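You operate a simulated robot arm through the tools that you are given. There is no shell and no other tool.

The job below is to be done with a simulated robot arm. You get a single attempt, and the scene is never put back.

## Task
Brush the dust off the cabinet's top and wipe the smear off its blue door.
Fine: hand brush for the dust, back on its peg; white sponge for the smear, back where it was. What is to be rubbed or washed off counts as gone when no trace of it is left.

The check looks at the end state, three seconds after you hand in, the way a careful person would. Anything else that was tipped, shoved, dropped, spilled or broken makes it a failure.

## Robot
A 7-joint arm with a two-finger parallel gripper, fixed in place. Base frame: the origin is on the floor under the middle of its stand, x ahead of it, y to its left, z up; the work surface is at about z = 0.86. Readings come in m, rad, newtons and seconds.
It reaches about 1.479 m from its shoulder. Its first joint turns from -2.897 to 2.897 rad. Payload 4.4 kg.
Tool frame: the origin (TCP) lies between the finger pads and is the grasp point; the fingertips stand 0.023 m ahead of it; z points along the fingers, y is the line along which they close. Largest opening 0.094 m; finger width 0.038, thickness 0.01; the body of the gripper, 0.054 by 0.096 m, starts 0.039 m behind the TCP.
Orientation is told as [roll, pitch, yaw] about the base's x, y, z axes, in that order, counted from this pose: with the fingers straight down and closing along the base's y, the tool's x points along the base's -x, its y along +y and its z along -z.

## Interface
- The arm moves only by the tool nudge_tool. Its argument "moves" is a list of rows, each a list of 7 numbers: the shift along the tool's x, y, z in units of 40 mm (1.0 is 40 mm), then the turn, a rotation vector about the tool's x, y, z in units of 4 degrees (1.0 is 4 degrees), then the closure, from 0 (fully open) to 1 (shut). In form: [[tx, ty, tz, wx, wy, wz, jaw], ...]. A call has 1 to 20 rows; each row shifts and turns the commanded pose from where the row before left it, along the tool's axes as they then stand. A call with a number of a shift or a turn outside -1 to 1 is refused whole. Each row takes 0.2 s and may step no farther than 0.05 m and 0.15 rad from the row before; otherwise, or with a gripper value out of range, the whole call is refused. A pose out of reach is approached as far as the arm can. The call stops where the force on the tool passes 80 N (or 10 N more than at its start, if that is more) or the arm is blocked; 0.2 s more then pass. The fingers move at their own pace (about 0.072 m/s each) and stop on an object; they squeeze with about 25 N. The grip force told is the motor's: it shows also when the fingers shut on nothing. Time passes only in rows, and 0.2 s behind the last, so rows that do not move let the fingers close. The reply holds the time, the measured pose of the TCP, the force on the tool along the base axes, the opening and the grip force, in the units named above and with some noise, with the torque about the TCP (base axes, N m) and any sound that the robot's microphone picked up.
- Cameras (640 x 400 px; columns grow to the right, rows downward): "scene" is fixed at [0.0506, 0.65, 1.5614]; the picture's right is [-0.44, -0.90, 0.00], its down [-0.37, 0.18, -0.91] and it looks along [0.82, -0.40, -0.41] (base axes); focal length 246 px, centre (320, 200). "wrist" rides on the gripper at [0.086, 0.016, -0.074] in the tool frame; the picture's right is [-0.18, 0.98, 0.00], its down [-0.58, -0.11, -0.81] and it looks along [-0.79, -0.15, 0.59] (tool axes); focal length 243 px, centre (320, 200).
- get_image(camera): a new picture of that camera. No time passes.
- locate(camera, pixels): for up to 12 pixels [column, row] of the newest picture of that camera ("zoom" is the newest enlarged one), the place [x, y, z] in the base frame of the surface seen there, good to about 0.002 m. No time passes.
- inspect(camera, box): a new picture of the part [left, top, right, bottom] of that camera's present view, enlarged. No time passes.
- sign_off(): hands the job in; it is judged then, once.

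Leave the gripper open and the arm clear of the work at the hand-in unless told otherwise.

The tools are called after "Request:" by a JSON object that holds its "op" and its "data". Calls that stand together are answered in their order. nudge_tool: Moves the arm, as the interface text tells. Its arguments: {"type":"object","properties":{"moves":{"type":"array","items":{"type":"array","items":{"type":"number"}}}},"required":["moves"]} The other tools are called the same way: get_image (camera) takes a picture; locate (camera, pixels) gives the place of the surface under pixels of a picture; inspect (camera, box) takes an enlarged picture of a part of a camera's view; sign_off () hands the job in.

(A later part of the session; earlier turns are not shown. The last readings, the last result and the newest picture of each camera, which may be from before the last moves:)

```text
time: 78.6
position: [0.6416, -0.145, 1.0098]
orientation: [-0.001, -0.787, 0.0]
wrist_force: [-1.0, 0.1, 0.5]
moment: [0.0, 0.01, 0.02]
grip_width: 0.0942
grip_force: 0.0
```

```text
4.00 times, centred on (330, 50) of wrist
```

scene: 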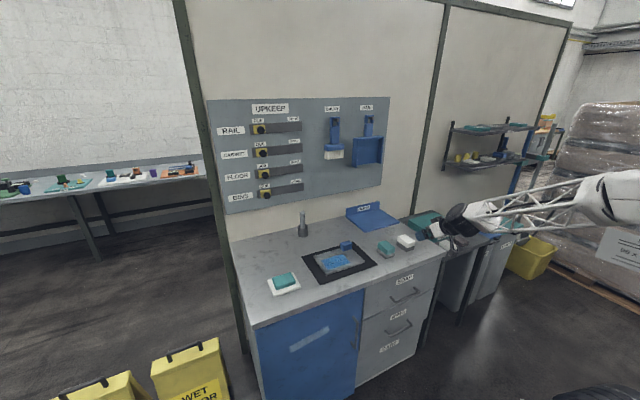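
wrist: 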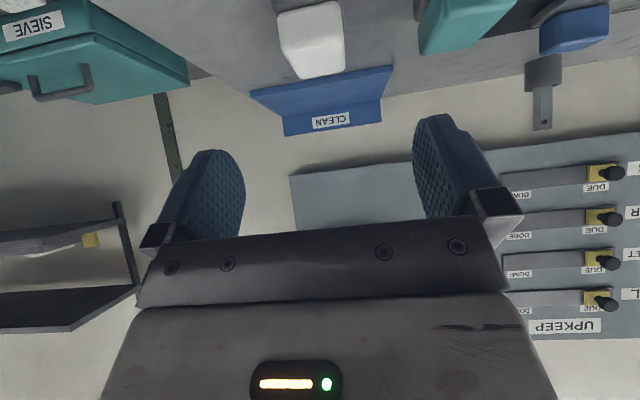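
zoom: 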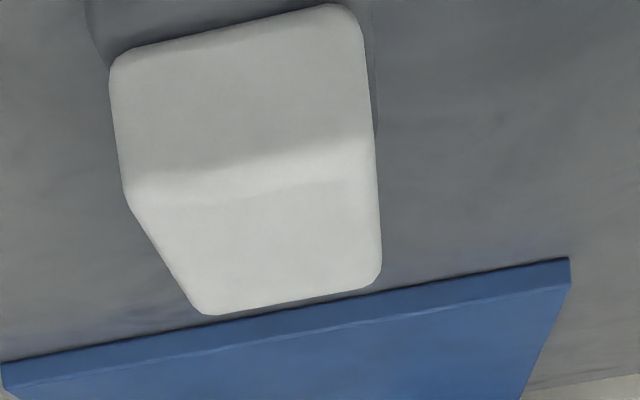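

The sponge spans y −0.171 to −0.1225 (centre −0.147), with its front face at x=0.7245 and top at 0.914. I move in along the finger direction to TCP (0.743, −0.147, 0.910), jaws open.

Request:
{"op": "nudge_tool", "data": {"moves": [[0, -0.0075, 0.71, 0, 0, 0, 0], [0, -0.0075, 0.71, 0, 0, 0, 0], [0, -0.0075, 0.71, 0, 0, 0, 0], [-0.009, -0.0075, 0.71, 0, 0, 0, 0], [-0.009, -0.0075, 0.71, 0, 0, 0, 0], [0, 0, 0, 0, 0, 0, 0]]}}

Request:
{"op": "get_image", "data": {"camera": "wrist"}}

Request:
{"op": "inspect", "data": {"camera": "scene", "box": [360, 200, 472, 280]}}

```text
time: 80.0
position: [0.7432, -0.1476, 0.91]
orientation: [-0.001, -0.784, 0.0]
wrist_force: [-0.5, -0.4, 0.3]
moment: [0.04, 0.0, -0.02]
grip_width: 0.0939
grip_force: 0.0
```

```text
taken
```

wrist: 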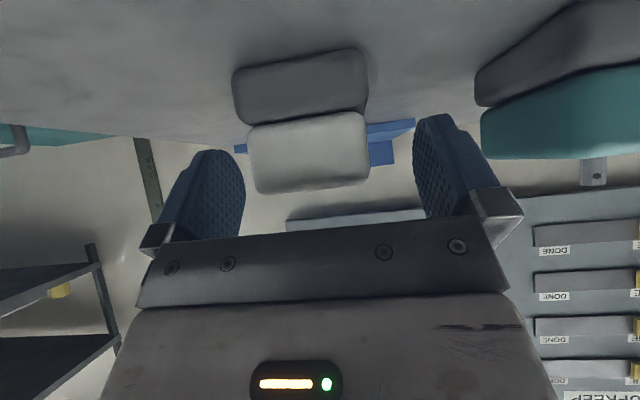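

```text
5.00 times, centred on (416, 240) of scene
```

zoom: 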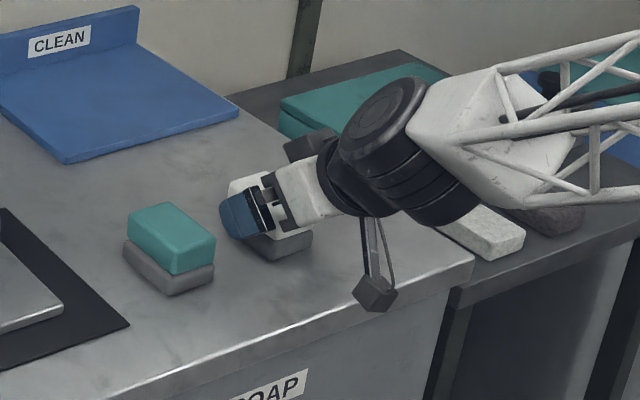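

The sponge sits centred between the pads, above its grey layer, with no contact force. I close the jaws.

Request:
{"op": "nudge_tool", "data": {"moves": [[0, 0, 0, 0, 0, 0, 1], [0, 0, 0, 0, 0, 0, 1], [0, 0, 0, 0, 0, 0, 1], [0, 0, 0, 0, 0, 0, 1], [0, 0, 0, 0, 0, 0, 1]]}}

Request:
{"op": "get_image", "data": {"camera": "wrist"}}

Request:
{"op": "inspect", "data": {"camera": "scene", "box": [380, 220, 444, 260]}}

```text
time: 81.2
position: [0.7435, -0.15, 0.9101]
orientation: [0.001, -0.785, 0.001]
wrist_force: [0.5, 0.9, -0.3]
moment: [-0.01, -0.02, 0.0]
grip_width: 0.0541
grip_force: 25.5
```

```text
taken
```

wrist: 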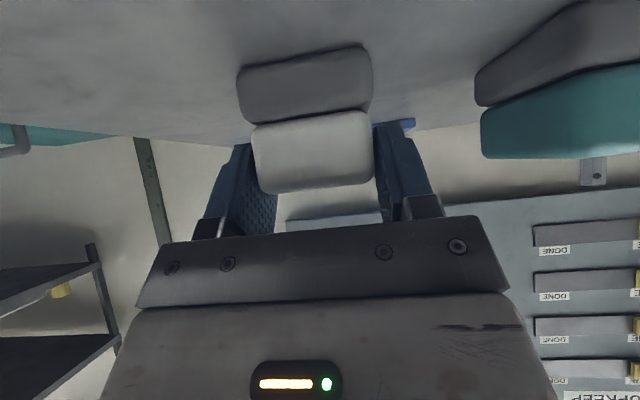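

```text
10.00 times, centred on (412, 240) of scene
```

zoom: 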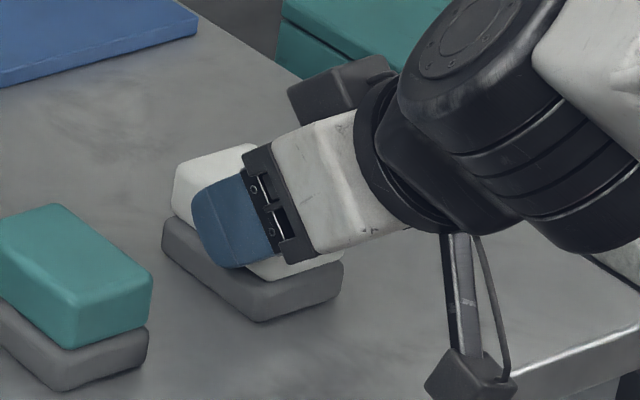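

Gripped with width 0.054 at 25 N. I lift 3 cm to see whether the grey layer comes along.

Request:
{"op": "nudge_tool", "data": {"moves": [[-0.265, 0, -0.265, 0, 0, 0, 1], [-0.265, 0, -0.265, 0, 0, 0, 1], [0, 0, 0, 0, 0, 0, 1]]}}

Request:
{"op": "get_image", "data": {"camera": "wrist"}}

Request:
{"op": "inspect", "data": {"camera": "scene", "box": [380, 220, 444, 260]}}

```text
time: 82.0
position: [0.7428, -0.1484, 0.9401]
orientation: [-0.001, -0.785, 0.001]
wrist_force: [0.6, -0.6, -1.0]
moment: [-0.02, 0.0, 0.02]
grip_width: 0.0542
grip_force: 25.1
```

```text
taken
```

wrist: 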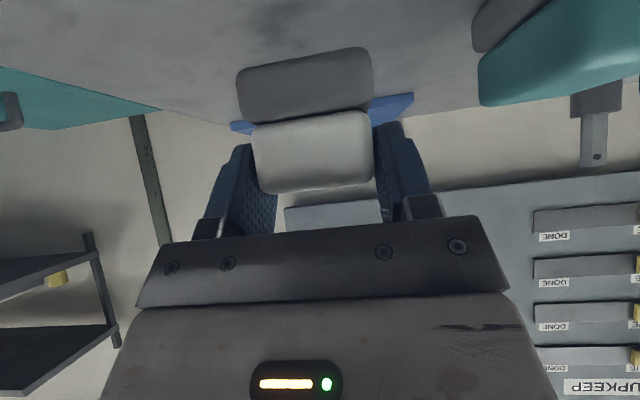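

```text
10.00 times, centred on (412, 240) of scene
```

zoom: 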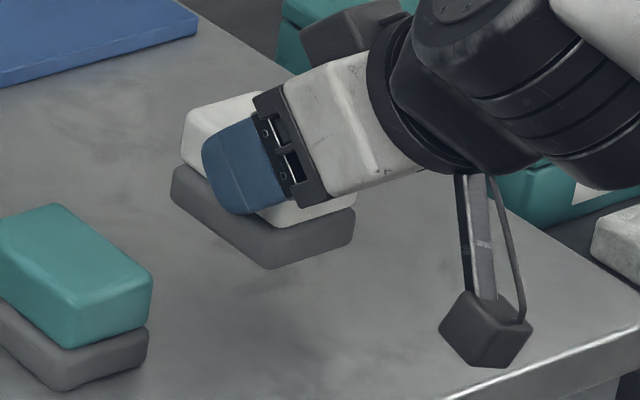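

The grey pad is part of the sponge and comes with it. I'd rather wipe with the soft white part than scrub the paint with the grey pad. Before travelling, I'll measure the door handle, the yellow signs and the smear again.

Request:
{"op": "get_image", "data": {"camera": "scene"}}

Request:
{"op": "locate", "data": {"camera": "scene", "pixels": [[357, 320], [356, 335], [356, 348], [360, 300], [185, 360], [185, 350], [215, 380], [110, 385], [400, 293], [398, 328], [247, 330], [262, 395]]}}

```text
taken
```

scene: 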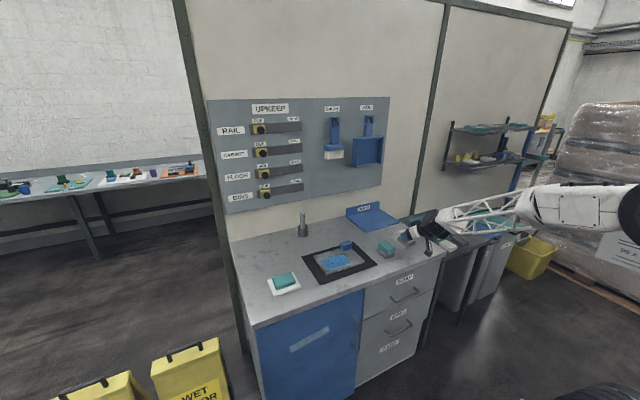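

```text
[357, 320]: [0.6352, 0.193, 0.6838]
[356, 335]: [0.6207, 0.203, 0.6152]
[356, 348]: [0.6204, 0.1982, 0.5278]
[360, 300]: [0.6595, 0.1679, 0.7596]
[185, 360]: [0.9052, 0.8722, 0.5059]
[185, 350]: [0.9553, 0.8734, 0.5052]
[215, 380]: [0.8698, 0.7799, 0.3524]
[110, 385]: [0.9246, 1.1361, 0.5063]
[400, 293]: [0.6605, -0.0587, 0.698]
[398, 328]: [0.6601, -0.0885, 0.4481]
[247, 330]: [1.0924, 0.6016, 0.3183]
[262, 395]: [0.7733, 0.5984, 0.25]
```

The door handle is at y≈0.2 and the signs are far to the side, so the wiping range y 0.3–0.5 is clear. I lift 6 cm, back off over the front edge to x≈0.53, then go left to y≈0.40.

Request:
{"op": "nudge_tool", "data": {"moves": [[-0.53, 0, -0.53, 0, 0, 0, 1], [-0.53, 0, -0.53, 0, 0, 0, 1], [0.6275, 0, -0.6275, 0, 0, 0, 1], [0.6275, 0, -0.6275, 0, 0, 0, 1], [0.6275, 0, -0.6275, 0, 0, 0, 1], [0.6275, 0, -0.6275, 0, 0, 0, 1], [0.6275, 0, -0.6275, 0, 0, 0, 1], [0.6275, 0, -0.6275, 0, 0, 0, 1], [0, 0, 0, 0, 0, 0, 1]]}}

Request:
{"op": "nudge_tool", "data": {"moves": [[0, 0.9117, 0, 0, 0, 0, 1], [0, 0.9117, 0, 0, 0, 0, 1], [0, 0.9117, 0, 0, 0, 0, 1], [0, 0.9117, 0, 0, 0, 0, 1], [0, 0.9117, 0, 0, 0, 0, 1], [0, 0.9117, 0, 0, 0, 0, 1], [0, 0.9117, 0, 0, 0, 0, 1], [0, 0.9117, 0, 0, 0, 0, 1], [0, 0.9117, 0, 0, 0, 0, 1], [0, 0.9117, 0, 0, 0, 0, 1], [0, 0.9117, 0, 0, 0, 0, 1], [0, 0.9117, 0, 0, 0, 0, 1], [0, 0.9117, 0, 0, 0, 0, 1], [0, 0.9117, 0, 0, 0, 0, 1], [0, 0.9117, 0, 0, 0, 0, 1], [0, 0, 0, 0, 0, 0, 1]]}}

Request:
{"op": "get_image", "data": {"camera": "scene"}}

Request:
{"op": "get_image", "data": {"camera": "wrist"}}

```text
time: 84.0
position: [0.5298, -0.1456, 1.0012]
orientation: [0.0, -0.786, 0.001]
wrist_force: [-0.9, 0.1, -1.3]
moment: [0.01, 0.0, -0.03]
grip_width: 0.0538
grip_force: 25.1
```

```text
time: 87.4
position: [0.5285, 0.4022, 1.0009]
orientation: [0.001, -0.786, 0.002]
wrist_force: [-0.9, -0.5, -1.1]
moment: [0.03, -0.02, 0.01]
grip_width: 0.054
grip_force: 25.0
```

```text
taken
```

scene: 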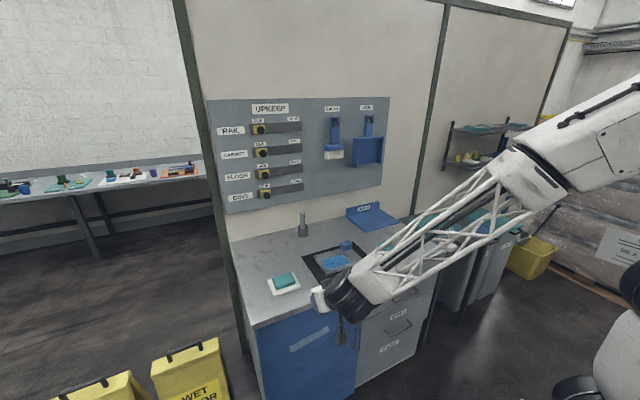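

```text
taken
```

wrist: 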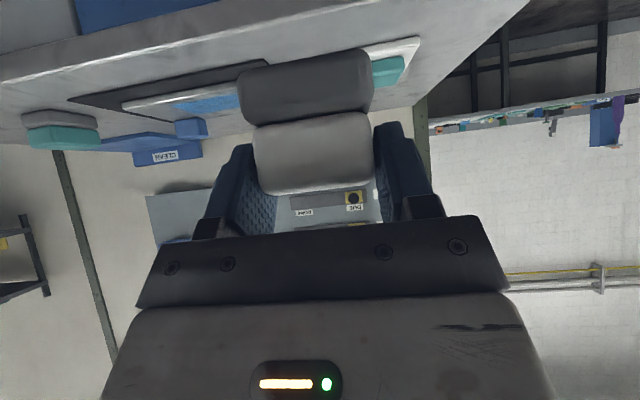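

All clear. I descend in front of the door, first half of 33 cm.

Request:
{"op": "nudge_tool", "data": {"moves": [[0.5833, 0, 0.5833, 0, 0, 0, 1], [0.5833, 0, 0.5833, 0, 0, 0, 1], [0.5833, 0, 0.5833, 0, 0, 0, 1], [0.5833, 0, 0.5833, 0, 0, 0, 1], [0.5833, 0, 0.5833, 0, 0, 0, 1], [0, 0, 0, 0, 0, 0, 1]]}}

Request:
{"op": "get_image", "data": {"camera": "scene"}}

```text
time: 88.8
position: [0.5303, 0.3993, 0.8339]
orientation: [0.001, -0.787, 0.0]
wrist_force: [0.0, -0.3, 0.1]
moment: [0.01, 0.0, 0.02]
grip_width: 0.054
grip_force: 25.2
```

```text
taken
```

scene: 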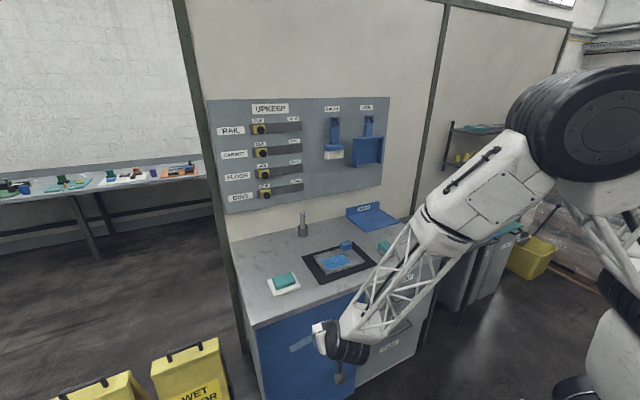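

Still free. I descend the second half to z≈0.668.

Request:
{"op": "nudge_tool", "data": {"moves": [[0.5833, 0, 0.5833, 0, 0, 0, 1], [0.5833, 0, 0.5833, 0, 0, 0, 1], [0.5833, 0, 0.5833, 0, 0, 0, 1], [0.5833, 0, 0.5833, 0, 0, 0, 1], [0.5833, 0, 0.5833, 0, 0, 0, 1], [0, 0, 0, 0, 0, 0, 1]]}}

Request:
{"op": "get_image", "data": {"camera": "scene"}}

Request:
{"op": "get_image", "data": {"camera": "wrist"}}

```text
time: 90.2
position: [0.5317, 0.3993, 0.6723]
orientation: [-0.001, -0.785, 0.001]
wrist_force: [-0.4, -0.5, -1.3]
moment: [-0.04, 0.0, 0.01]
grip_width: 0.0544
grip_force: 25.4
```

```text
taken
```

scene: 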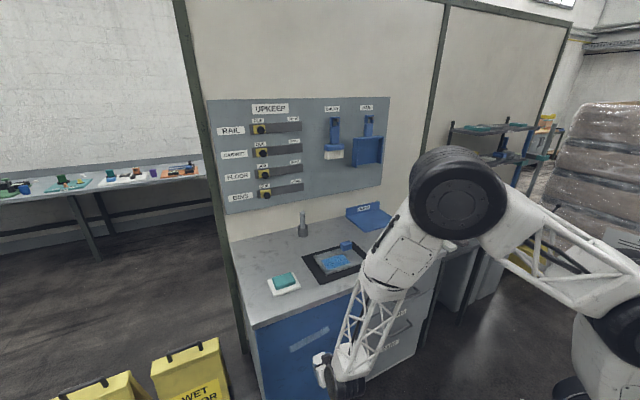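

```text
taken
```

wrist: 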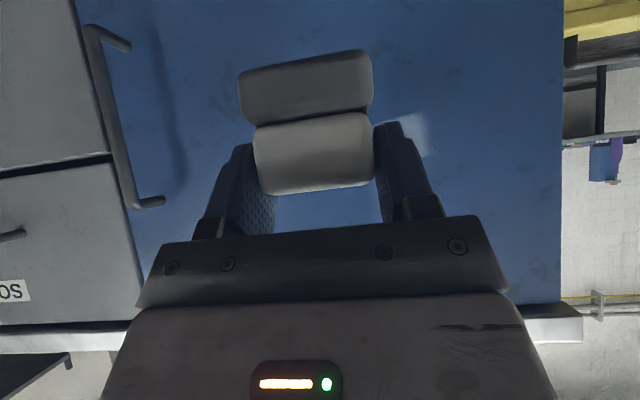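

The smear is visible at (410,135) beside the right finger, and the door handle is well away on the left. I tilt 6° so the white edge leads (the grey pad held back), shift to the smear's left end at y≈0.495, and approach to about 1 cm from the door.

Request:
{"op": "nudge_tool", "data": {"moves": [[0, 0, 0, 0, 1, 0, 1], [0, 0, 0, 0, 0.5, 0, 1], [-0.0367, 0.79, -0.0453, 0, 0, 0, 1], [-0.0367, 0.79, -0.0453, 0, 0, 0, 1], [-0.0367, 0.79, -0.0453, 0, 0, 0, 1], [-0.469, 0, 0.38, 0, 0, 0, 1], [-0.469, 0, 0.38, 0, 0, 0, 1], [-0.469, 0, 0.38, 0, 0, 0, 1], [0, 0, 0, 0, 0, 0, 1]]}}

Request:
{"op": "inspect", "data": {"camera": "scene", "box": [250, 290, 378, 370]}}

Request:
{"op": "get_image", "data": {"camera": "wrist"}}

```text
time: 92.2
position: [0.6047, 0.4957, 0.6754]
orientation: [0.001, -0.681, -0.001]
wrist_force: [-0.2, 0.2, -0.2]
moment: [-0.01, -0.02, -0.01]
grip_width: 0.0537
grip_force: 24.8
```

```text
5.00 times, centred on (314, 330) of scene
```

zoom: 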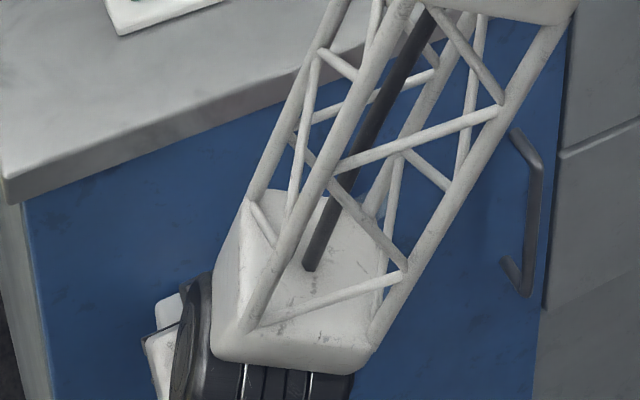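

```text
taken
```

wrist: 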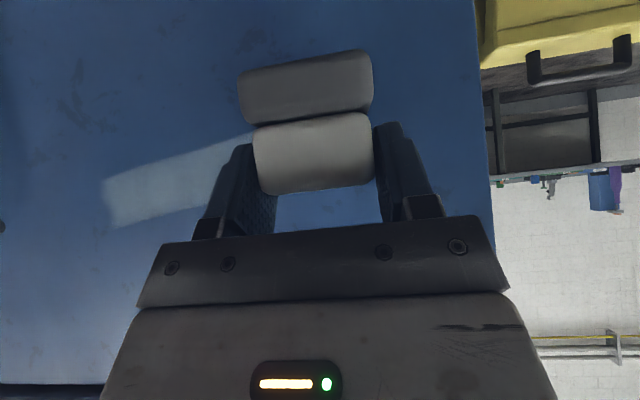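

The wrist view shows the smear from (105,200) to (250,150). The forearm truss passes near the counter's front edge, so I'll check its clearance before going further.

Request:
{"op": "inspect", "data": {"camera": "scene", "box": [250, 230, 410, 370]}}

Request:
{"op": "locate", "data": {"camera": "zoom", "pixels": [[215, 215], [230, 170], [250, 130], [275, 240], [300, 250], [220, 290], [205, 340], [330, 60], [350, 120], [260, 180], [180, 330], [190, 380]]}}

```text
2.86 times, centred on (330, 300) of scene
```

zoom: 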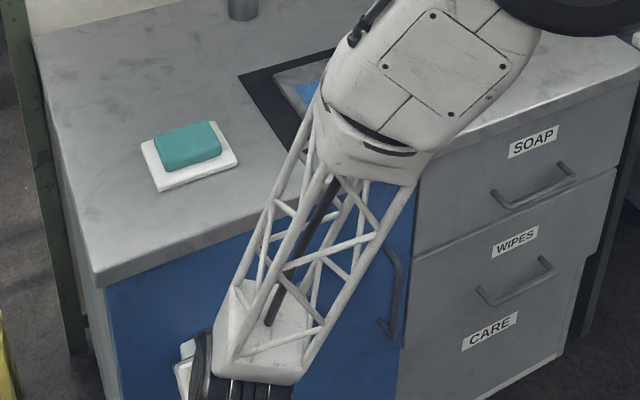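

```text
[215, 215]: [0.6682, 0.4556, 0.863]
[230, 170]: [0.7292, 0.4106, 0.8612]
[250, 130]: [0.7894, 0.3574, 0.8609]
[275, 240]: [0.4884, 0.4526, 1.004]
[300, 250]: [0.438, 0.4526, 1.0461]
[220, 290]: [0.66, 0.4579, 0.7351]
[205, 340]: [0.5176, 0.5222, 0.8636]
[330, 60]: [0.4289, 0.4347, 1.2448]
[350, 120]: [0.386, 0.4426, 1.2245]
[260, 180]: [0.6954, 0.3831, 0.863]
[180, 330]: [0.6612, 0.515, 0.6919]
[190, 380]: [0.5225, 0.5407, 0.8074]
```

The truss is at x≈0.43–0.5, at least 10 cm clear of the counter edge. I move forward 6 mm, then 3 mm, and read the contact force.

Request:
{"op": "nudge_tool", "data": {"moves": [[-0.1166, 0, 0.0944, 0, 0, 0, 1], [0, 0, 0, 0, 0, 0, 1]]}}

Request:
{"op": "nudge_tool", "data": {"moves": [[-0.0583, 0, 0.0472, 0, 0, 0, 1], [0, 0, 0, 0, 0, 0, 1]]}}

```text
time: 92.8
position: [0.6079, 0.4944, 0.6764]
orientation: [-0.002, -0.678, 0.0]
wrist_force: [-26.0, 4.1, -4.9]
moment: [0.01, 0.25, 0.23]
grip_width: 0.054
grip_force: 25.2
```

```text
time: 93.4
position: [0.6123, 0.4934, 0.6775]
orientation: [0.001, -0.68, -0.001]
wrist_force: [-25.9, 0.9, -11.5]
moment: [-0.03, 0.56, -0.01]
grip_width: 0.0487
grip_force: 25.1
```

Contact came sooner than expected (26 N), and the grip width changed to 0.0487, so the sponge shifted a little in the fingers. I back off 12 mm and look.

Request:
{"op": "nudge_tool", "data": {"moves": [[0.1166, 0, -0.0944, 0, 0, 0, 1], [0.1166, 0, -0.0944, 0, 0, 0, 1], [0, 0, 0, 0, 0, 0, 1]]}}

Request:
{"op": "get_image", "data": {"camera": "wrist"}}

Request:
{"op": "inspect", "data": {"camera": "wrist", "box": [180, 20, 460, 240]}}

Request:
{"op": "inspect", "data": {"camera": "scene", "box": [260, 330, 330, 380]}}

```text
time: 94.2
position: [0.6005, 0.4937, 0.678]
orientation: [0.0, -0.679, -0.001]
wrist_force: [0.1, 0.3, 0.0]
moment: [0.01, 0.02, 0.04]
grip_width: 0.0495
grip_force: 24.3
```

```text
taken
```

wrist: 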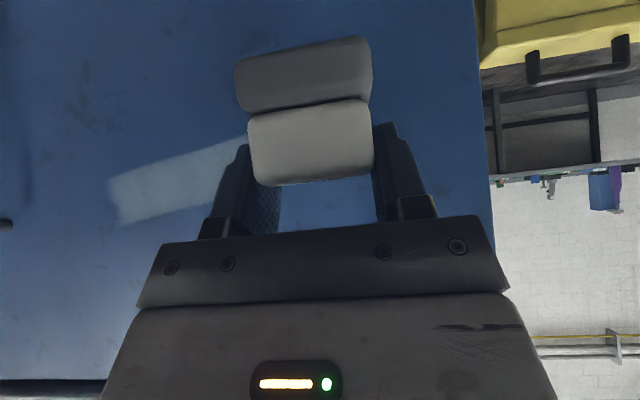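

```text
1.82 times, centred on (320, 130) of wrist
```

zoom: 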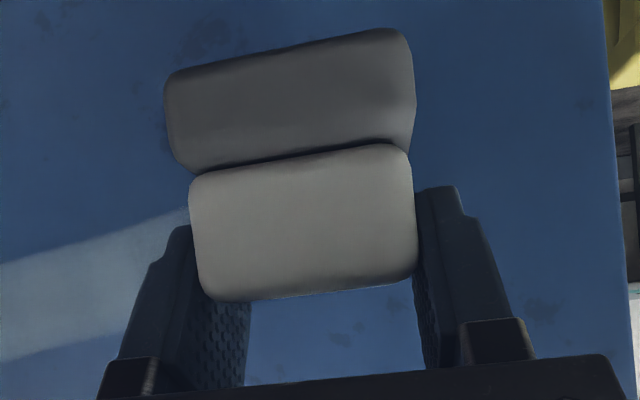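

```text
8.00 times, centred on (295, 355) of scene
```

zoom: 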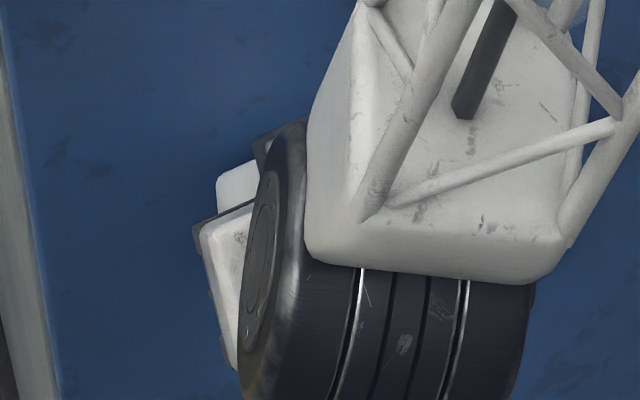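

The sponge has moved a few millimetres outward in the fingers. I'll measure its present attitude with the wrist camera before deciding.

Request:
{"op": "locate", "data": {"camera": "wrist", "pixels": [[270, 150], [310, 145], [355, 140], [310, 115], [310, 130], [310, 170], [310, 180], [305, 60], [305, 80], [305, 100], [260, 80], [355, 70]]}}

Request:
{"op": "inspect", "data": {"camera": "wrist", "box": [360, 100, 460, 220]}}

```text
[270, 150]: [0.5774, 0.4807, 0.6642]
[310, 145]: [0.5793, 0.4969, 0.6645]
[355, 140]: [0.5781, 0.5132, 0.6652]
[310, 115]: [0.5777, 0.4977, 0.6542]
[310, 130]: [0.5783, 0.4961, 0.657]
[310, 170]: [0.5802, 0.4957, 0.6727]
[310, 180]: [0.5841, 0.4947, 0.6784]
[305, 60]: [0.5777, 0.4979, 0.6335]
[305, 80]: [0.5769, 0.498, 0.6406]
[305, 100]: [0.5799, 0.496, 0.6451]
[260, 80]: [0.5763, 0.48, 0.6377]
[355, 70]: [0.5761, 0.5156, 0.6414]
```

```text
3.33 times, centred on (410, 160) of wrist
```

zoom: 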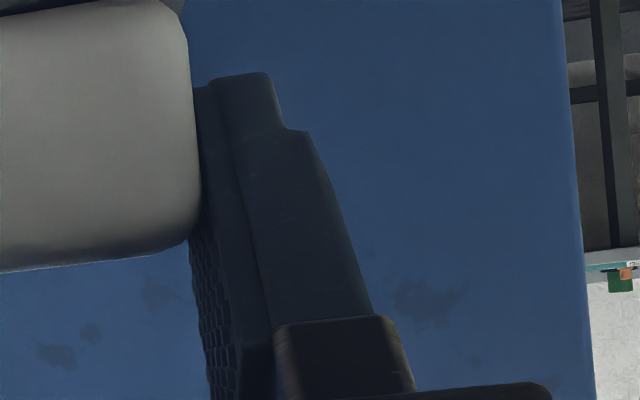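

The sponge has squared itself level against the door; its rear face is vertical and the grip depth is unchanged, so it's still held properly. I tilt 6° more so only the white top edge leads, then creep in with small steps to keep the force low.

Request:
{"op": "nudge_tool", "data": {"moves": [[0, 0, 0, 0, 1, 0, 1], [0, 0, 0, 0, 0.5, 0, 1], [-0.2505, 0, 0.0733, 0, 0, 0, 1], [0, 0, 0, 0, 0, 0, 1]]}}

Request:
{"op": "nudge_tool", "data": {"moves": [[-0.03145, 0, 0.0204, 0, 0, 0, 1], [0, 0, 0, 0, 0, 0, 1]]}}

```text
time: 95.2
position: [0.6099, 0.4938, 0.6813]
orientation: [0.001, -0.575, 0.0]
wrist_force: [-1.0, -1.4, -1.1]
moment: [0.01, 0.0, 0.04]
grip_width: 0.0496
grip_force: 25.0
```

```text
time: 95.8
position: [0.6109, 0.4937, 0.6808]
orientation: [0.001, -0.576, 0.0]
wrist_force: [-0.4, 0.4, -1.2]
moment: [0.02, 0.0, -0.01]
grip_width: 0.0498
grip_force: 24.7
```

No contact yet. I creep 1.5 mm further at a time.

Request:
{"op": "nudge_tool", "data": {"moves": [[-0.03145, 0, 0.0204, 0, 0, 0, 1], [0, 0, 0, 0, 0, 0, 1]]}}

```text
time: 96.4
position: [0.6141, 0.4929, 0.6814]
orientation: [0.0, -0.575, 0.0]
wrist_force: [-0.8, 0.3, -1.6]
moment: [-0.03, 0.02, -0.02]
grip_width: 0.0495
grip_force: 25.1
```

Request:
{"op": "nudge_tool", "data": {"moves": [[-0.03145, 0, 0.0204, 0, 0, 0, 1], [0, 0, 0, 0, 0, 0, 1]]}}

```text
time: 97.0
position: [0.6125, 0.4937, 0.6813]
orientation: [-0.002, -0.574, 0.003]
wrist_force: [-31.1, 0.7, 7.4]
moment: [0.0, -0.14, 0.02]
grip_width: 0.0497
grip_force: 25.0
```

Contact is stiff, 31 N. I back off 1.2 mm.

Request:
{"op": "nudge_tool", "data": {"moves": [[0.0252, 0, -0.0163, 0, 0, 0, 1], [0, 0, 0, 0, 0, 0, 1]]}}

```text
time: 97.6
position: [0.6128, 0.4928, 0.6816]
orientation: [0.0, -0.576, 0.0]
wrist_force: [-18.4, 4.5, -5.4]
moment: [0.02, 0.37, 0.19]
grip_width: 0.0496
grip_force: 25.0
```

Request:
{"op": "nudge_tool", "data": {"moves": [[0.0168, 0, -0.0109, 0, 0, 0, 1], [0, 0, 0, 0, 0, 0, 1]]}}

```text
time: 98.2
position: [0.6122, 0.495, 0.6806]
orientation: [-0.001, -0.575, -0.001]
wrist_force: [-5.2, -3.4, -2.6]
moment: [-0.05, 0.19, -0.14]
grip_width: 0.0496
grip_force: 24.5
```

Contact is a light 5 N. I wipe toward −y, first 9 cm, and check the force.

Request:
{"op": "nudge_tool", "data": {"moves": [[0, -0.375, 0, 0, 0, 0, 1], [0, -0.375, 0, 0, 0, 0, 1], [0, -0.375, 0, 0, 0, 0, 1], [0, -0.375, 0, 0, 0, 0, 1], [0, -0.375, 0, 0, 0, 0, 1], [0, -0.375, 0, 0, 0, 0, 1]]}}

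Request:
{"op": "get_image", "data": {"camera": "wrist"}}

Request:
{"op": "inspect", "data": {"camera": "scene", "box": [260, 310, 350, 370]}}

```text
time: 99.6
position: [0.611, 0.4036, 0.6806]
orientation: [0.0, -0.576, 0.001]
wrist_force: [0.0, -0.2, -0.6]
moment: [0.01, 0.01, 0.03]
grip_width: 0.0496
grip_force: 25.2
```

```text
taken
```

wrist: 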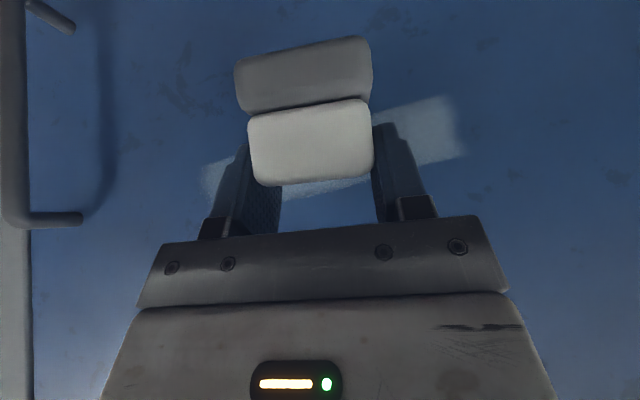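

```text
6.67 times, centred on (305, 340) of scene
```

zoom: 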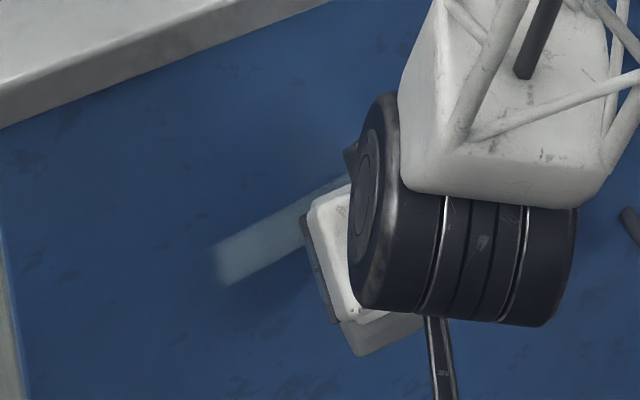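

Contact was lost partway and the smear is still there. I press in 1 mm more and read the force.

Request:
{"op": "nudge_tool", "data": {"moves": [[-0.021, 0, 0.0136, 0, 0, 0, 1], [0, 0, 0, 0, 0, 0, 1]]}}

```text
time: 100.2
position: [0.6124, 0.4035, 0.6815]
orientation: [0.0, -0.577, 0.001]
wrist_force: [-3.1, -1.4, -1.1]
moment: [0.0, 0.01, -0.02]
grip_width: 0.0497
grip_force: 24.8
```

Request:
{"op": "nudge_tool", "data": {"moves": [[-0.0126, 0, 0.0082, 0, 0, 0, 1], [0, 0.375, 0, 0, 0, 0, 1], [0, 0.375, 0, 0, 0, 0, 1], [0, 0.375, 0, 0, 0, 0, 1], [0, 0.375, 0, 0, 0, 0, 1], [0, 0.375, 0, 0, 0, 0, 1], [0, 0.375, 0, 0, 0, 0, 1]]}}

Request:
{"op": "get_image", "data": {"camera": "wrist"}}

```text
time: 101.8
position: [0.6137, 0.494, 0.6791]
orientation: [-0.002, -0.574, 0.001]
wrist_force: [-28.3, -20.5, -2.2]
moment: [-0.17, 0.34, -0.64]
grip_width: 0.0494
grip_force: 24.5
```

```text
taken
```

wrist: 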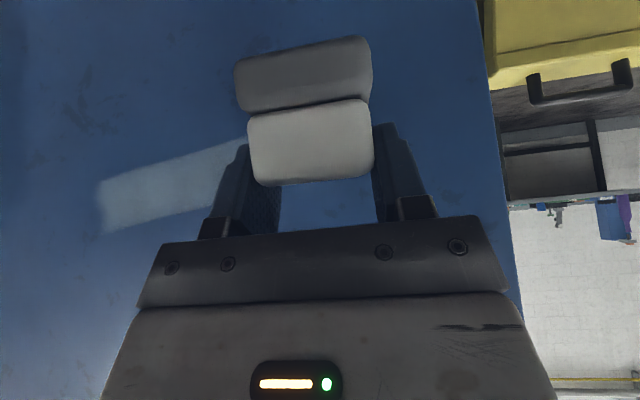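

Force rose to 28 N at the left end, so the door and my path aren't perfectly parallel. I back off 2 cm and look at whether this stroke removed any smear.

Request:
{"op": "nudge_tool", "data": {"moves": [[0.21, 0, -0.136, 0, 0, 0, 1], [0.21, 0, -0.136, 0, 0, 0, 1], [0, -0.9, 0, 0, 0, 0, 1], [0, -0.9, 0, 0, 0, 0, 1], [0, -0.9, 0, 0, 0, 0, 1], [0, -0.9, 0, 0, 0, 0, 1], [0, -0.9, 0, 0, 0, 0, 1], [0, 0, 0, 0, 0, 0, 1]]}}

Request:
{"op": "inspect", "data": {"camera": "scene", "box": [270, 310, 350, 365]}}

Request:
{"op": "get_image", "data": {"camera": "wrist"}}

```text
time: 103.6
position: [0.5921, 0.3156, 0.6801]
orientation: [-0.001, -0.575, -0.002]
wrist_force: [0.7, 0.7, -1.6]
moment: [-0.01, -0.02, 0.0]
grip_width: 0.0496
grip_force: 25.6
```

```text
7.27 times, centred on (310, 338) of scene
```

zoom: 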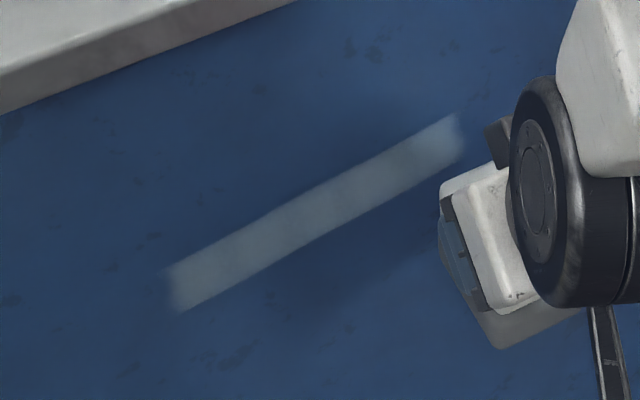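

```text
taken
```

wrist: 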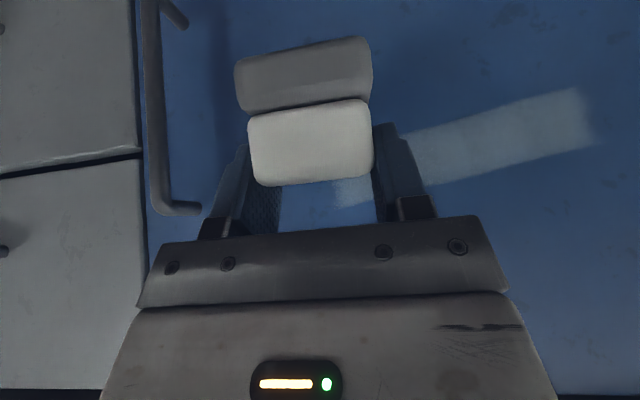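

The smear still shows its full width. I'll measure its exact extent to see whether my contact line was on it.

Request:
{"op": "locate", "data": {"camera": "zoom", "pixels": [[170, 268], [182, 310], [300, 204], [310, 245], [450, 118], [462, 155], [240, 235], [250, 278], [380, 160], [390, 200], [445, 190], [460, 195]]}}

Request:
{"op": "locate", "data": {"camera": "wrist", "pixels": [[500, 105], [500, 168], [580, 90], [590, 145], [430, 130], [440, 185], [345, 185], [350, 205]]}}

```text
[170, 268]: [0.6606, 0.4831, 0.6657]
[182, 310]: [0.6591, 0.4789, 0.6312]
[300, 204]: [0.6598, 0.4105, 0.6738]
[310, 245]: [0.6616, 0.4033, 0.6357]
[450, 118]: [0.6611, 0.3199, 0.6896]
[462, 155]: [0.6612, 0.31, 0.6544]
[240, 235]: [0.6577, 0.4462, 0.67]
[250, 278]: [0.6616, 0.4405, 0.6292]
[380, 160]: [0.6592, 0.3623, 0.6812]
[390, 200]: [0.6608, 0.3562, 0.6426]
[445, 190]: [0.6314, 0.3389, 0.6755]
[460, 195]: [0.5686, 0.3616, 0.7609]
```

```text
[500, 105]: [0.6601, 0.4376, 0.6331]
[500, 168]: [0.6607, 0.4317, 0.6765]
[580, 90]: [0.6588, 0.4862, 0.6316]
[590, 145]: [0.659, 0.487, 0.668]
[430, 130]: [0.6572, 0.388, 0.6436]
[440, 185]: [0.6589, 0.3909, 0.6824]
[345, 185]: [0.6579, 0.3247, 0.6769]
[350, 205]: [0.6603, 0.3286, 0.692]
```

The smear is slightly slanted: z 0.631–0.667 at y=0.48, rising to 0.65–0.69 at y=0.315. My stroke at z≈0.675 ran along its upper edge, so I need to follow the slant. I reduce the tilt to 3°, go to the right end (y≈0.305) and approach.

Request:
{"op": "nudge_tool", "data": {"moves": [[0, 0, 0, 0, -0.75, 0, 1], [-0.433, -0.225, 0.191, 0, 0, 0, 1], [0, 0, 0, 0, 0, 0, 1]]}}

Request:
{"op": "nudge_tool", "data": {"moves": [[-0.0202, 0, 0.0147, 0, 0, 0, 1], [0, 0, 0, 0, 0, 0, 1]]}}

```text
time: 104.4
position: [0.6103, 0.3055, 0.6861]
orientation: [0.0, -0.629, 0.0]
wrist_force: [0.5, -0.8, -0.3]
moment: [0.02, 0.0, 0.02]
grip_width: 0.0496
grip_force: 24.7
```

```text
time: 105.0
position: [0.6133, 0.3067, 0.685]
orientation: [0.0, -0.628, 0.0]
wrist_force: [-0.1, -0.5, -0.8]
moment: [0.02, -0.03, 0.0]
grip_width: 0.0498
grip_force: 25.8
```

No contact yet; +1 mm steps.

Request:
{"op": "nudge_tool", "data": {"moves": [[-0.0202, 0, 0.0147, 0, 0, 0, 1], [0, 0, 0, 0, 0, 0, 1]]}}

Request:
{"op": "nudge_tool", "data": {"moves": [[-0.0101, 0, 0.0074, 0, 0, 0, 1], [0, 0, 0, 0, 0, 0, 1]]}}

```text
time: 105.6
position: [0.6124, 0.305, 0.6844]
orientation: [-0.002, -0.626, 0.001]
wrist_force: [-27.4, 3.0, 4.1]
moment: [0.01, -0.05, 0.17]
grip_width: 0.0496
grip_force: 25.0
```

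```text
time: 106.2
position: [0.6133, 0.3052, 0.6845]
orientation: [-0.002, -0.627, -0.001]
wrist_force: [-34.5, 3.4, -3.1]
moment: [-0.03, 0.3, 0.14]
grip_width: 0.05
grip_force: 25.3
```

34 N is too much; I back off 1.8 mm to get near 10 N, then wipe toward +y following the slant.

Request:
{"op": "nudge_tool", "data": {"moves": [[0.0364, 0, -0.0265, 0, 0, 0, 1], [0, 0, 0, 0, 0, 0, 1]]}}

```text
time: 106.8
position: [0.6139, 0.3051, 0.6846]
orientation: [-0.002, -0.628, -0.001]
wrist_force: [-13.6, -6.6, -7.1]
moment: [-0.03, 0.39, -0.25]
grip_width: 0.0497
grip_force: 25.4
```

About 14 N, fine. I wipe toward +y in two parts, following the slant.

Request:
{"op": "nudge_tool", "data": {"moves": [[0.0327, 0.375, 0.0365, 0, 0, 0, 1], [0.0327, 0.375, 0.0365, 0, 0, 0, 1], [0.0327, 0.375, 0.0365, 0, 0, 0, 1], [0.0327, 0.375, 0.0365, 0, 0, 0, 1], [0.0327, 0.375, 0.0365, 0, 0, 0, 1], [0.0327, 0.375, 0.0365, 0, 0, 0, 1]]}}

Request:
{"op": "get_image", "data": {"camera": "wrist"}}

```text
time: 108.2
position: [0.6111, 0.396, 0.6725]
orientation: [0.0, -0.628, -0.001]
wrist_force: [1.0, -0.7, 0.1]
moment: [-0.07, 0.02, -0.02]
grip_width: 0.0494
grip_force: 25.2
```

```text
taken
```

wrist: 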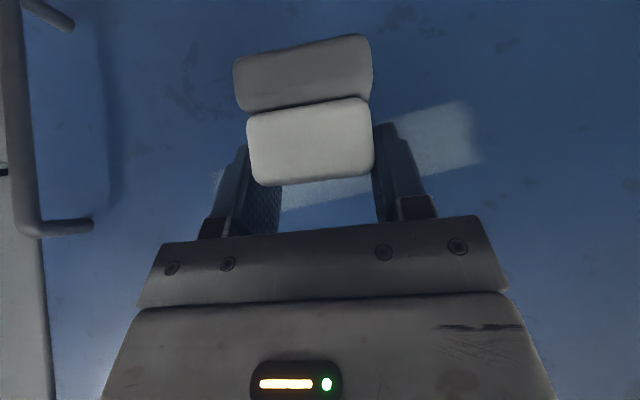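

Contact was lost again mid-way, so the door is not quite where my compensation assumed. I press 1.5 mm in here and read.

Request:
{"op": "nudge_tool", "data": {"moves": [[-0.0303, 0, 0.022, 0, 0, 0, 1], [0, 0, 0, 0, 0, 0, 1]]}}

```text
time: 108.8
position: [0.6133, 0.3954, 0.674]
orientation: [0.0, -0.629, 0.0]
wrist_force: [0.1, -0.1, -1.3]
moment: [-0.01, 0.01, 0.0]
grip_width: 0.0495
grip_force: 25.2
```

Request:
{"op": "nudge_tool", "data": {"moves": [[-0.0152, 0, 0.011, 0, 0, 0, 1], [0, 0, 0, 0, 0, 0, 1]]}}

```text
time: 109.4
position: [0.6127, 0.3953, 0.6731]
orientation: [-0.001, -0.629, 0.002]
wrist_force: [-5.6, 0.7, 2.4]
moment: [0.04, -0.03, 0.03]
grip_width: 0.0495
grip_force: 25.3
```

5.6 N now. I add 0.8 mm and wipe on toward +y in short stretches, reading the force.

Request:
{"op": "nudge_tool", "data": {"moves": [[-0.0162, 0, 0.0118, 0, 0, 0, 1], [0.0311, 0.375, 0.0377, 0, 0, 0, 1], [0.0311, 0.375, 0.0377, 0, 0, 0, 1], [0.0311, 0.375, 0.0377, 0, 0, 0, 1]]}}

Request:
{"op": "nudge_tool", "data": {"moves": [[0.0311, 0.375, 0.0377, 0, 0, 0, 1], [0.0311, 0.375, 0.0377, 0, 0, 0, 1], [0.0311, 0.375, 0.0377, 0, 0, 0, 1]]}}

Request:
{"op": "get_image", "data": {"camera": "wrist"}}

```text
time: 110.4
position: [0.6124, 0.4414, 0.6672]
orientation: [-0.001, -0.628, 0.0]
wrist_force: [-16.9, -11.3, 2.2]
moment: [0.0, -0.06, -0.32]
grip_width: 0.0496
grip_force: 25.5
```

```text
time: 111.2
position: [0.6139, 0.4869, 0.6616]
orientation: [-0.001, -0.626, 0.0]
wrist_force: [-27.2, -20.6, 1.2]
moment: [-0.04, -0.02, -0.55]
grip_width: 0.0499
grip_force: 25.0
```

```text
taken
```

wrist: 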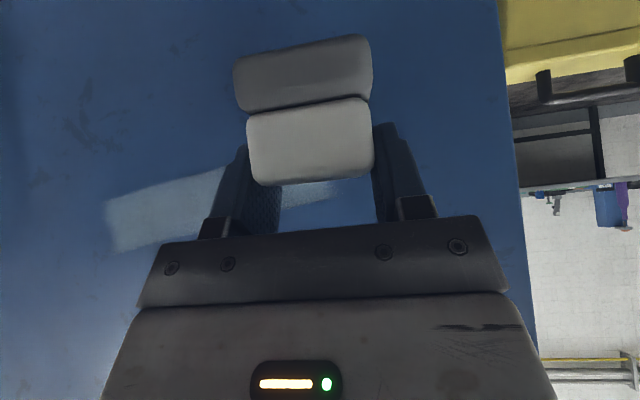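

Between the fingers at (285–345, 185–205) the smear now looks speckled, so it may be wearing off. I'll zoom there.

Request:
{"op": "inspect", "data": {"camera": "wrist", "box": [90, 120, 390, 270]}}

Request:
{"op": "inspect", "data": {"camera": "scene", "box": [260, 310, 350, 370]}}

```text
2.13 times, centred on (240, 195) of wrist
```

zoom: 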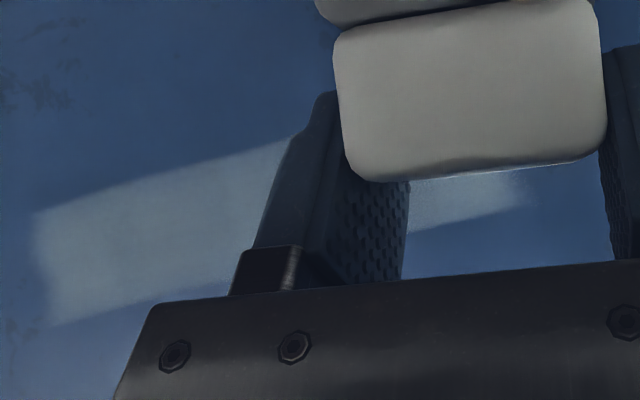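

```text
6.67 times, centred on (305, 340) of scene
```

zoom: 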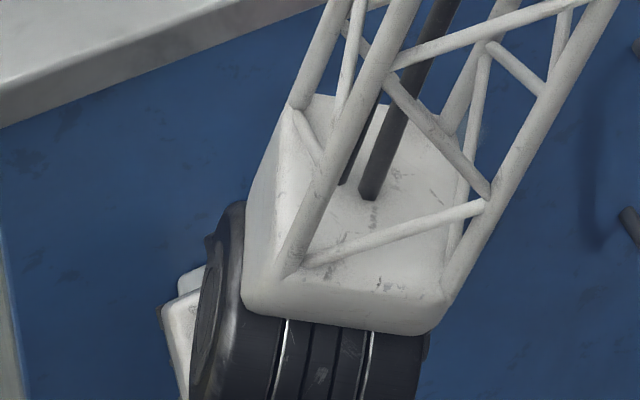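

I do the back stroke toward −y along the same slanted line, then retract and view.

Request:
{"op": "nudge_tool", "data": {"moves": [[0.0081, 0, -0.0059, 0, 0, 0, 1], [-0.0311, -0.375, -0.0377, 0, 0, 0, 1], [-0.0311, -0.375, -0.0377, 0, 0, 0, 1], [-0.0311, -0.375, -0.0377, 0, 0, 0, 1], [-0.0311, -0.375, -0.0377, 0, 0, 0, 1]]}}

Request:
{"op": "nudge_tool", "data": {"moves": [[-0.0311, -0.375, -0.0377, 0, 0, 0, 1], [-0.0311, -0.375, -0.0377, 0, 0, 0, 1], [-0.0311, -0.375, -0.0377, 0, 0, 0, 1], [-0.0311, -0.375, -0.0377, 0, 0, 0, 1]]}}

Request:
{"op": "inspect", "data": {"camera": "scene", "box": [260, 310, 350, 370]}}

Request:
{"op": "get_image", "data": {"camera": "wrist"}}

```text
time: 112.4
position: [0.6137, 0.4252, 0.6685]
orientation: [-0.001, -0.628, 0.0]
wrist_force: [-23.3, 15.9, 2.6]
moment: [0.05, -0.01, 0.43]
grip_width: 0.0497
grip_force: 25.1
```

```text
time: 113.4
position: [0.6151, 0.3657, 0.6798]
orientation: [0.001, -0.628, 0.003]
wrist_force: [-18.3, 12.7, 0.2]
moment: [-0.02, 0.06, 0.27]
grip_width: 0.0494
grip_force: 24.9
```

```text
6.67 times, centred on (305, 340) of scene
```

zoom: 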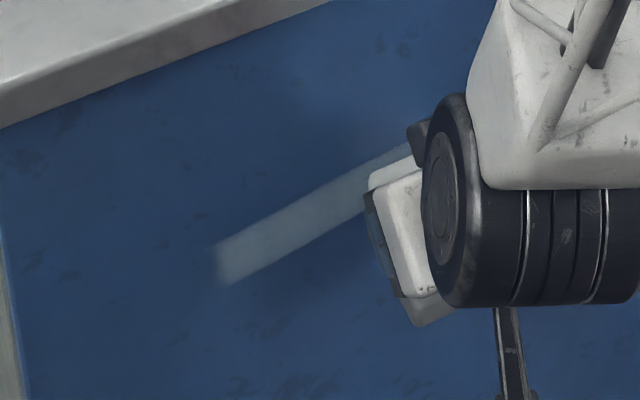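

```text
taken
```

wrist: 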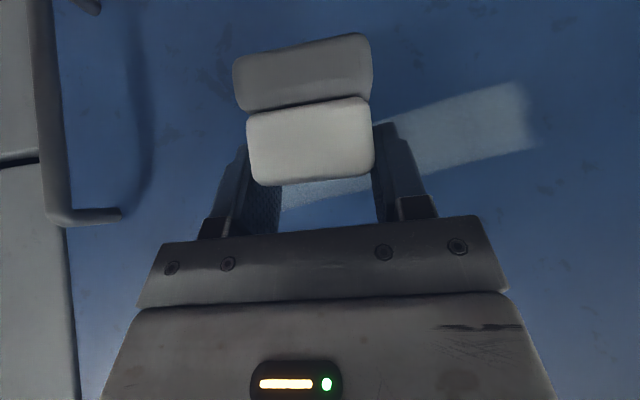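

Two firm strokes with the white edge left the smear unchanged, so that edge doesn't wipe. I'll try with the end face flush (white and grey both touching): retract 1 cm, level the sponge, raise 6 mm and approach again.

Request:
{"op": "nudge_tool", "data": {"moves": [[0.2023, 0, -0.147, 0, 0, 0, 1], [0, 0, 0, 0, -0.75, 0, 1], [-0.269, 0, 0.025, 0, 0, 0, 1], [0, 0, 0, 0, 0, 0, 1]]}}

Request:
{"op": "nudge_tool", "data": {"moves": [[-0.0194, 0, 0.0157, 0, 0, 0, 1], [0, 0, 0, 0, 0, 0, 1]]}}

```text
time: 114.4
position: [0.613, 0.3658, 0.6828]
orientation: [0.0, -0.68, 0.001]
wrist_force: [-0.3, 0.0, -0.5]
moment: [0.02, 0.03, 0.04]
grip_width: 0.0496
grip_force: 25.0
```

```text
time: 115.0
position: [0.6137, 0.3657, 0.6836]
orientation: [-0.001, -0.68, -0.002]
wrist_force: [-15.4, 3.7, 6.0]
moment: [0.0, -0.27, -0.04]
grip_width: 0.0494
grip_force: 24.9
```

Contact is 15 N. I wipe toward +y along the slant.

Request:
{"op": "nudge_tool", "data": {"moves": [[0.0327, 0.375, 0.0363, 0, 0, 0, 1], [0.0327, 0.375, 0.0363, 0, 0, 0, 1], [0.0327, 0.375, 0.0363, 0, 0, 0, 1], [0.0327, 0.375, 0.0363, 0, 0, 0, 1]]}}

Request:
{"op": "get_image", "data": {"camera": "wrist"}}

Request:
{"op": "nudge_tool", "data": {"moves": [[0.0327, 0.375, 0.0363, 0, 0, 0, 1], [0.0327, 0.375, 0.0363, 0, 0, 0, 1], [0.0327, 0.375, 0.0363, 0, 0, 0, 1], [0.0327, 0.375, 0.0363, 0, 0, 0, 1]]}}

Request:
{"op": "get_image", "data": {"camera": "wrist"}}

```text
time: 116.0
position: [0.6135, 0.4236, 0.6754]
orientation: [-0.001, -0.68, 0.001]
wrist_force: [-10.7, -8.7, -0.7]
moment: [0.01, 0.03, -0.38]
grip_width: 0.0496
grip_force: 24.7
```

```text
taken
```

wrist: 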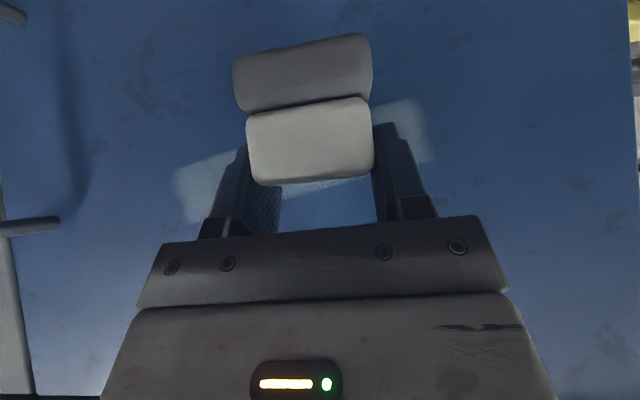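

```text
time: 117.0
position: [0.6137, 0.4848, 0.6678]
orientation: [-0.001, -0.681, 0.0]
wrist_force: [-3.5, -1.2, 0.9]
moment: [-0.01, 0.0, -0.11]
grip_width: 0.0496
grip_force: 25.2
```

```text
taken
```

wrist: 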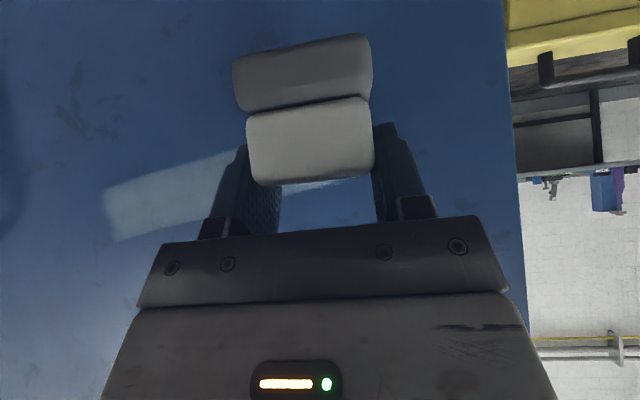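

I retract 3 cm and shift right to compare the smear carefully from the scene camera.

Request:
{"op": "nudge_tool", "data": {"moves": [[0.2914, 0, -0.2359, 0, 0, 0, 1], [0.2914, 0, -0.2359, 0, 0, 0, 1], [0, -0.9, 0, 0, 0, 0, 1], [0, -0.9, 0, 0, 0, 0, 1], [0, -0.9, 0, 0, 0, 0, 1], [0, -0.9, 0, 0, 0, 0, 1], [0, -0.9, 0, 0, 0, 0, 1], [0, -0.9, 0, 0, 0, 0, 1], [0, 0, 0, 0, 0, 0, 1]]}}

Request:
{"op": "inspect", "data": {"camera": "scene", "box": [278, 315, 342, 365]}}

Request:
{"op": "get_image", "data": {"camera": "wrist"}}

```text
time: 119.0
position: [0.5828, 0.268, 0.6669]
orientation: [-0.001, -0.682, 0.0]
wrist_force: [0.2, 0.0, -0.6]
moment: [0.0, 0.02, 0.01]
grip_width: 0.0498
grip_force: 24.3
```

```text
8.00 times, centred on (310, 340) of scene
```

zoom: 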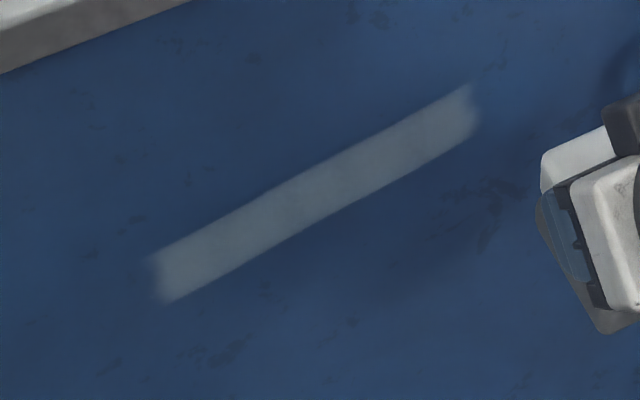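

```text
taken
```

wrist: 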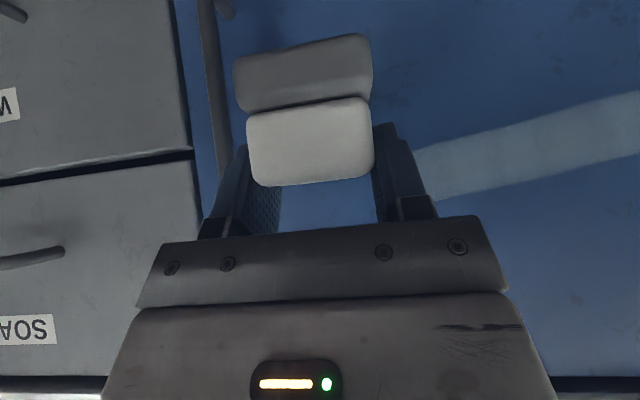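

The smear is unchanged, so the sponge's end face doesn't wipe. The working face must be its underside, the grey pad it rests on, the way the bristles were the brush's working end. I'll set the sponge back on its spot, re-grasp it from straight above, and then turn the pad to the door. First I measure how it sits in the hand.

Request:
{"op": "locate", "data": {"camera": "wrist", "pixels": [[255, 150], [310, 145], [365, 140], [310, 112], [310, 130], [310, 170], [310, 180], [305, 50], [305, 80], [305, 98], [240, 80], [368, 70]]}}

Request:
{"op": "inspect", "data": {"camera": "wrist", "box": [200, 20, 420, 240]}}

```text
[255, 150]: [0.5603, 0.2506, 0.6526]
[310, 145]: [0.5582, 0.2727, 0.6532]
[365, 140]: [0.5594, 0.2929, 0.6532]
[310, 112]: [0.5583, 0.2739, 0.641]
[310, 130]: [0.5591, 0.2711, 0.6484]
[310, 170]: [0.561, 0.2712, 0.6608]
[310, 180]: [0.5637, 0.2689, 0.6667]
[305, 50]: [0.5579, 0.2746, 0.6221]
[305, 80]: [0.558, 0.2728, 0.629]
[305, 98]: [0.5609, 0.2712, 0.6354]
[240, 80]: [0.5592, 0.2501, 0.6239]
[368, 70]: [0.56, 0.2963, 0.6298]
```

```text
1.82 times, centred on (310, 130) of wrist
```

zoom: 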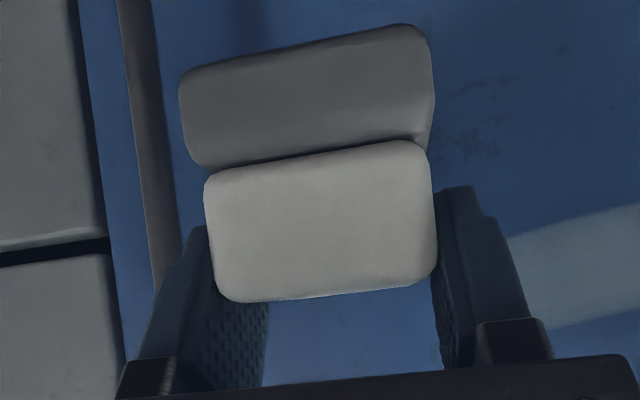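

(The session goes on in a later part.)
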